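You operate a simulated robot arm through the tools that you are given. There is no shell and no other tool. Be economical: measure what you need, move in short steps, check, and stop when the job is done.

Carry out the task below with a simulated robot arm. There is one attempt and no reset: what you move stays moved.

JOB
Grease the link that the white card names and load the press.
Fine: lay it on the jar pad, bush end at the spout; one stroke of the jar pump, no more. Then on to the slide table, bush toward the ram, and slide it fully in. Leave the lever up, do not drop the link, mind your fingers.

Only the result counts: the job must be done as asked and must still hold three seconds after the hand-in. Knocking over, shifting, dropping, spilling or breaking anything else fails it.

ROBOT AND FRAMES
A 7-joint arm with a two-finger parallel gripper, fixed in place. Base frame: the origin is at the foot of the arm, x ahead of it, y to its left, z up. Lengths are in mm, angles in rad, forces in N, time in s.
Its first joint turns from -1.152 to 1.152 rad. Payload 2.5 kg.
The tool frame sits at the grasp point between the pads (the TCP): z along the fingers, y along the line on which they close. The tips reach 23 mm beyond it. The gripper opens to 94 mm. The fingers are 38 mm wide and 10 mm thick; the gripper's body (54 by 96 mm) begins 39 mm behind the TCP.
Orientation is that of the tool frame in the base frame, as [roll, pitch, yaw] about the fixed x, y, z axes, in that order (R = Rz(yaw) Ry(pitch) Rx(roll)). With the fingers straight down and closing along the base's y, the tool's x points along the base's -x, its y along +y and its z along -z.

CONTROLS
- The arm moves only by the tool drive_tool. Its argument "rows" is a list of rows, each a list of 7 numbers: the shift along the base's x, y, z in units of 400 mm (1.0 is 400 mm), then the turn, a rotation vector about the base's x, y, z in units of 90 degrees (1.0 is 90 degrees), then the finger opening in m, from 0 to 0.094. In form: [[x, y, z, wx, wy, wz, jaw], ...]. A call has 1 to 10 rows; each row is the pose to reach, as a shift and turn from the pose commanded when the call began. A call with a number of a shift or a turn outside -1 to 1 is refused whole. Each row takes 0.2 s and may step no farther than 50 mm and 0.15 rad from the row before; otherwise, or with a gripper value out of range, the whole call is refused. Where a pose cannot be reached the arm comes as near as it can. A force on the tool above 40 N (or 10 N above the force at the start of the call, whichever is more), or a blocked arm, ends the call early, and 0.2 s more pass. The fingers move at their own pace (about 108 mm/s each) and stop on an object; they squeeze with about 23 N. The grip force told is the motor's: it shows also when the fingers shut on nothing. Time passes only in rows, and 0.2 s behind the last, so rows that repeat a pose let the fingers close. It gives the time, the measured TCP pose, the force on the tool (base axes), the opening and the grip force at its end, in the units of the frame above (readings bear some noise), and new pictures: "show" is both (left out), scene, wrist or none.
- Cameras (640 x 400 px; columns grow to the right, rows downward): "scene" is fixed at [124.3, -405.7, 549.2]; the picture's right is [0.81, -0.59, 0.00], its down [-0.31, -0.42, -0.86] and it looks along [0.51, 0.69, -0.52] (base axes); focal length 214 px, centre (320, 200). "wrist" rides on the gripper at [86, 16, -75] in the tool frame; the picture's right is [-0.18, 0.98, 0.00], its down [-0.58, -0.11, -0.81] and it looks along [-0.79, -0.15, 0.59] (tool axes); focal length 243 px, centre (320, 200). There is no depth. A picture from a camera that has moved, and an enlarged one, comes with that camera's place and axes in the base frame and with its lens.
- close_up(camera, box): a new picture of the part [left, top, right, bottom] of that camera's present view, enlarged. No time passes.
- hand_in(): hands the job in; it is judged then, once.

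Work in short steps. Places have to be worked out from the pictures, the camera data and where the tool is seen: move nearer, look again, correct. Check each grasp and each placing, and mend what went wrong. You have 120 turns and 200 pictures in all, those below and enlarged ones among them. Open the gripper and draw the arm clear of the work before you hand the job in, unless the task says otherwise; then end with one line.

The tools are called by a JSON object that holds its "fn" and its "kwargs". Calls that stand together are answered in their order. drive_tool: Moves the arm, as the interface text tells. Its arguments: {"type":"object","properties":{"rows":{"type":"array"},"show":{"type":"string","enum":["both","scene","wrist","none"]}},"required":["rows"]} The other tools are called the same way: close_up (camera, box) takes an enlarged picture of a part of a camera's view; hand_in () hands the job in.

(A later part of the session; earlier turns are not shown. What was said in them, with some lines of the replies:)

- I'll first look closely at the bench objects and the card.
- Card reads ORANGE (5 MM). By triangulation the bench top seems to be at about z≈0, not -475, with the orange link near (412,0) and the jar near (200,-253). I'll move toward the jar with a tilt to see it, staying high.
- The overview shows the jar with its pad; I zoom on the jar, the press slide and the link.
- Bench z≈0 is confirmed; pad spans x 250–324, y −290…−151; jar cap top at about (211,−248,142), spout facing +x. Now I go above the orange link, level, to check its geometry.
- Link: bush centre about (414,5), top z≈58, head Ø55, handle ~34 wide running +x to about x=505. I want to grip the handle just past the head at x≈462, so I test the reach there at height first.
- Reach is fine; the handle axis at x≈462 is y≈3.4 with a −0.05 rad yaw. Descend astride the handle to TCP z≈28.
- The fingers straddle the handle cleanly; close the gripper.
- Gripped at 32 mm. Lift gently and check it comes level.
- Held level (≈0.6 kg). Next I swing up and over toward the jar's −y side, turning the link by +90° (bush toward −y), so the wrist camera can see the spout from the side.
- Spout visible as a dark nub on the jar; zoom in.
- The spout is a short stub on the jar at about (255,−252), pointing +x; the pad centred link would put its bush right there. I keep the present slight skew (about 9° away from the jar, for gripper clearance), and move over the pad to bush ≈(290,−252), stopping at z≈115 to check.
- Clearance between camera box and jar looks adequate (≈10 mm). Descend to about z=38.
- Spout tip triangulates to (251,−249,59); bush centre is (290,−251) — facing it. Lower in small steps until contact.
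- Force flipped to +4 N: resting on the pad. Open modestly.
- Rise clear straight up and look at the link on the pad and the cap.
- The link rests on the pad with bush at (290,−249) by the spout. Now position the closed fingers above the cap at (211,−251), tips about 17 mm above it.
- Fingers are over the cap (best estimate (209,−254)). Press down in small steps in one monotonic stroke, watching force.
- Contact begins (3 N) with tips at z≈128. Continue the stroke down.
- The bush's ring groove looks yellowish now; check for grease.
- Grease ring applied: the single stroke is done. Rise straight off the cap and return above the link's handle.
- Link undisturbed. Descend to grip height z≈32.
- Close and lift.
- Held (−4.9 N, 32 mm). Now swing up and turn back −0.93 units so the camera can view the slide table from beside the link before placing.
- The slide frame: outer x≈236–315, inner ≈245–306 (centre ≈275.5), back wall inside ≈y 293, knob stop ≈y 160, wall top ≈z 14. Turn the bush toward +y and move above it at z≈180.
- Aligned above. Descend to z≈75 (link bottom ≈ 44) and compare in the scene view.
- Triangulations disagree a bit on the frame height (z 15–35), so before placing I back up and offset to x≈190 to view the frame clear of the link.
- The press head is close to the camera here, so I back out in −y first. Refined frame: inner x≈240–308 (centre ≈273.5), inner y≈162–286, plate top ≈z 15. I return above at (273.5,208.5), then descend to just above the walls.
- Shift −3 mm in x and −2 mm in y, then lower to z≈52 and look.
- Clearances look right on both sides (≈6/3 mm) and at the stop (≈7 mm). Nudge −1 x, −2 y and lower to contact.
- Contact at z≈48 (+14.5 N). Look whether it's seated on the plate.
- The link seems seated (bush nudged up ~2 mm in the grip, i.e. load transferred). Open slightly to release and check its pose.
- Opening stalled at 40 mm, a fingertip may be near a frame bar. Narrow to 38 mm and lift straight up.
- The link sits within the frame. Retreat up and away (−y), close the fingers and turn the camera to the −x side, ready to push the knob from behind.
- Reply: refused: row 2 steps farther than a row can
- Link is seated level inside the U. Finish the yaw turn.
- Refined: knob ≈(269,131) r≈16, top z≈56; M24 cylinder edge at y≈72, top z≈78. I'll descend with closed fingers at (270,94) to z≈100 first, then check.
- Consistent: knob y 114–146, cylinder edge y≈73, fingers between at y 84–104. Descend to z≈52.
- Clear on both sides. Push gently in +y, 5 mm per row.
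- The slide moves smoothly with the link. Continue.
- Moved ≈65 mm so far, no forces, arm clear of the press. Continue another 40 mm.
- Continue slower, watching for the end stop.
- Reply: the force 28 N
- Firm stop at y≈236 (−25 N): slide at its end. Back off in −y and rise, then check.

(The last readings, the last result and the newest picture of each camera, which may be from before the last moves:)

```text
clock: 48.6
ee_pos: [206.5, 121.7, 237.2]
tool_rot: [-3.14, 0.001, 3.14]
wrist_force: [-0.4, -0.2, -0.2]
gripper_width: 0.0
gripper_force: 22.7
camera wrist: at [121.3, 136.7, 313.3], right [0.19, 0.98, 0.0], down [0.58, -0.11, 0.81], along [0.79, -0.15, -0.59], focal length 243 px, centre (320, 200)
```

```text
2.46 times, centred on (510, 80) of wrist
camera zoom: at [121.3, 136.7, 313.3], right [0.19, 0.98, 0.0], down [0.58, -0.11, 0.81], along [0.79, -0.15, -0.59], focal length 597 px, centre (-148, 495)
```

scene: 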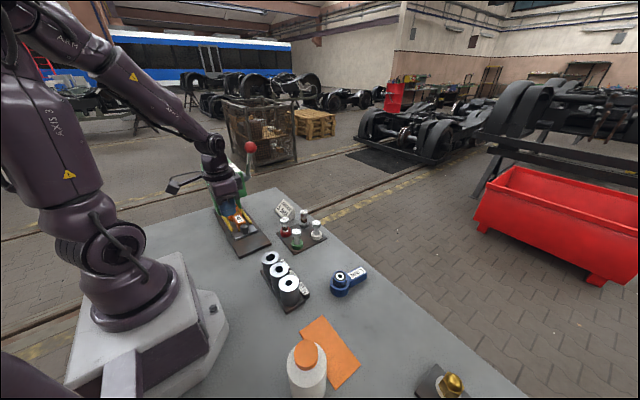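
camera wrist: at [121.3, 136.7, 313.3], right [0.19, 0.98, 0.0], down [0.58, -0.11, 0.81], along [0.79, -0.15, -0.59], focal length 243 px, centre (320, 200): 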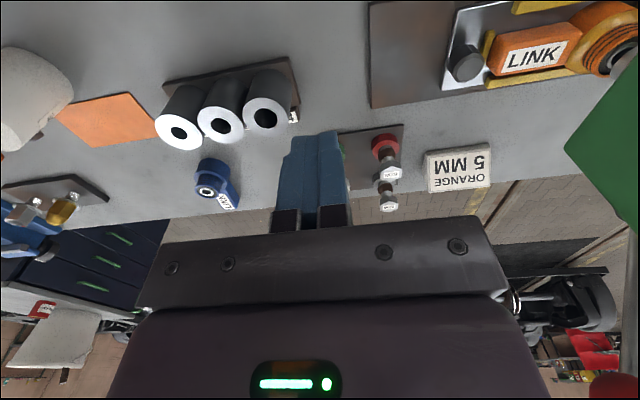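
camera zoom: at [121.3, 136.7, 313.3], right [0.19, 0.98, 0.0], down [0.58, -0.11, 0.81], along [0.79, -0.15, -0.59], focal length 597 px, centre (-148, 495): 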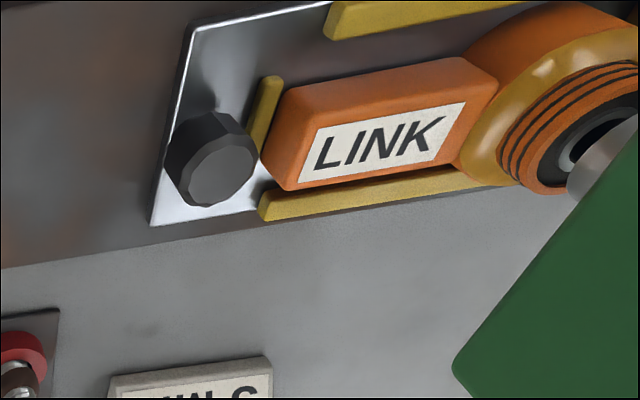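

The slide stayed in (knob y≈261). Withdraw the arm well clear and inspect the bush under the ram.

{"fn": "drive_tool", "kwargs": {"rows": [[0, -0.1, 0.05, 0, 0, 0, 0.02], [0, -0.2, 0.1, 0, 0, 0, 0.05], [0, -0.3, 0.15, 0, 0, 0, 0.08], [0, -0.35, 0.25, 0, 0, 0, 0.09], [0.05, -0.35, 0.35, 0, 0, 0, 0.09]], "show": "scene"}}

{"fn": "close_up", "kwargs": {"camera": "scene", "box": [200, 145, 280, 255]}}

{"fn": "close_up", "kwargs": {"camera": "scene", "box": [210, 190, 260, 240]}}

```text
clock: 49.8
ee_pos: [229.3, -17.5, 377.1]
tool_rot: [3.141, 0.001, 3.141]
wrist_force: [-0.5, -0.1, -0.2]
gripper_width: 90.0
gripper_force: 0.0
```

scene: 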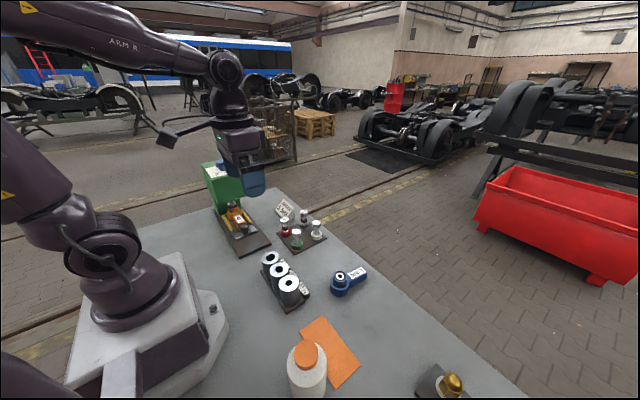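

```text
3.64 times, centred on (240, 200) of scene
camera zoom: at [124.3, -405.7, 549.2], right [0.81, -0.59, 0.0], down [-0.31, -0.42, -0.86], along [0.51, 0.69, -0.52], focal length 780 px, centre (611, 200)
```

zoom: 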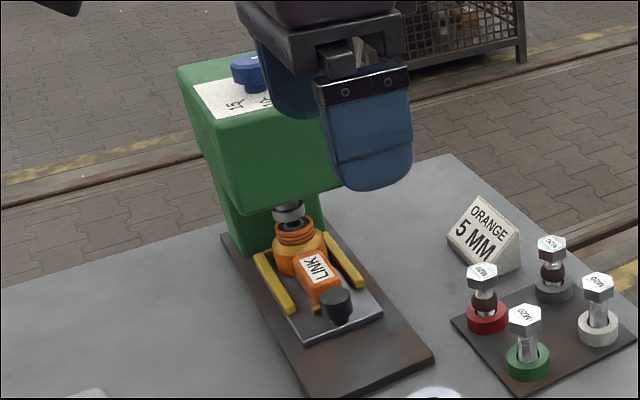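

```text
8.00 times, centred on (235, 215) of scene
camera zoom: at [124.3, -405.7, 549.2], right [0.81, -0.59, 0.0], down [-0.31, -0.42, -0.86], along [0.51, 0.69, -0.52], focal length 1716 px, centre (1000, 80)
```

zoom: 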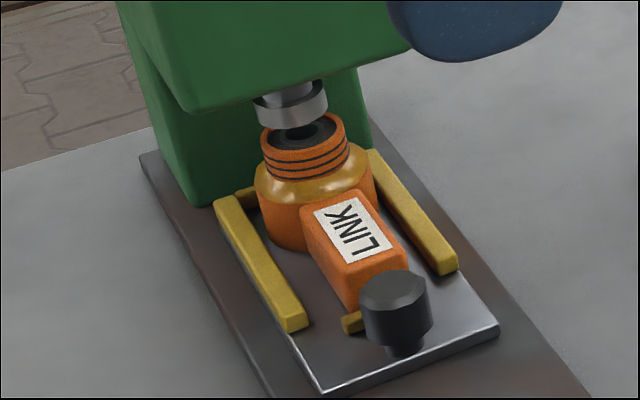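

The greased orange link sits level in the slide under the ram. The slide is at its end stop, the lever is up, the other objects look undisturbed, and the arm is open and clear. Handing in.

{"fn": "hand_in", "kwargs": {}}

```text
The job is handed in.
```

The orange link got one pump stroke on the jar pad and is now in the slide table, bush toward the ram, pushed in to its end stop with the lever left up. I left the press dial alone: the card also reads "5 MM", but the job did not ask for a setting.
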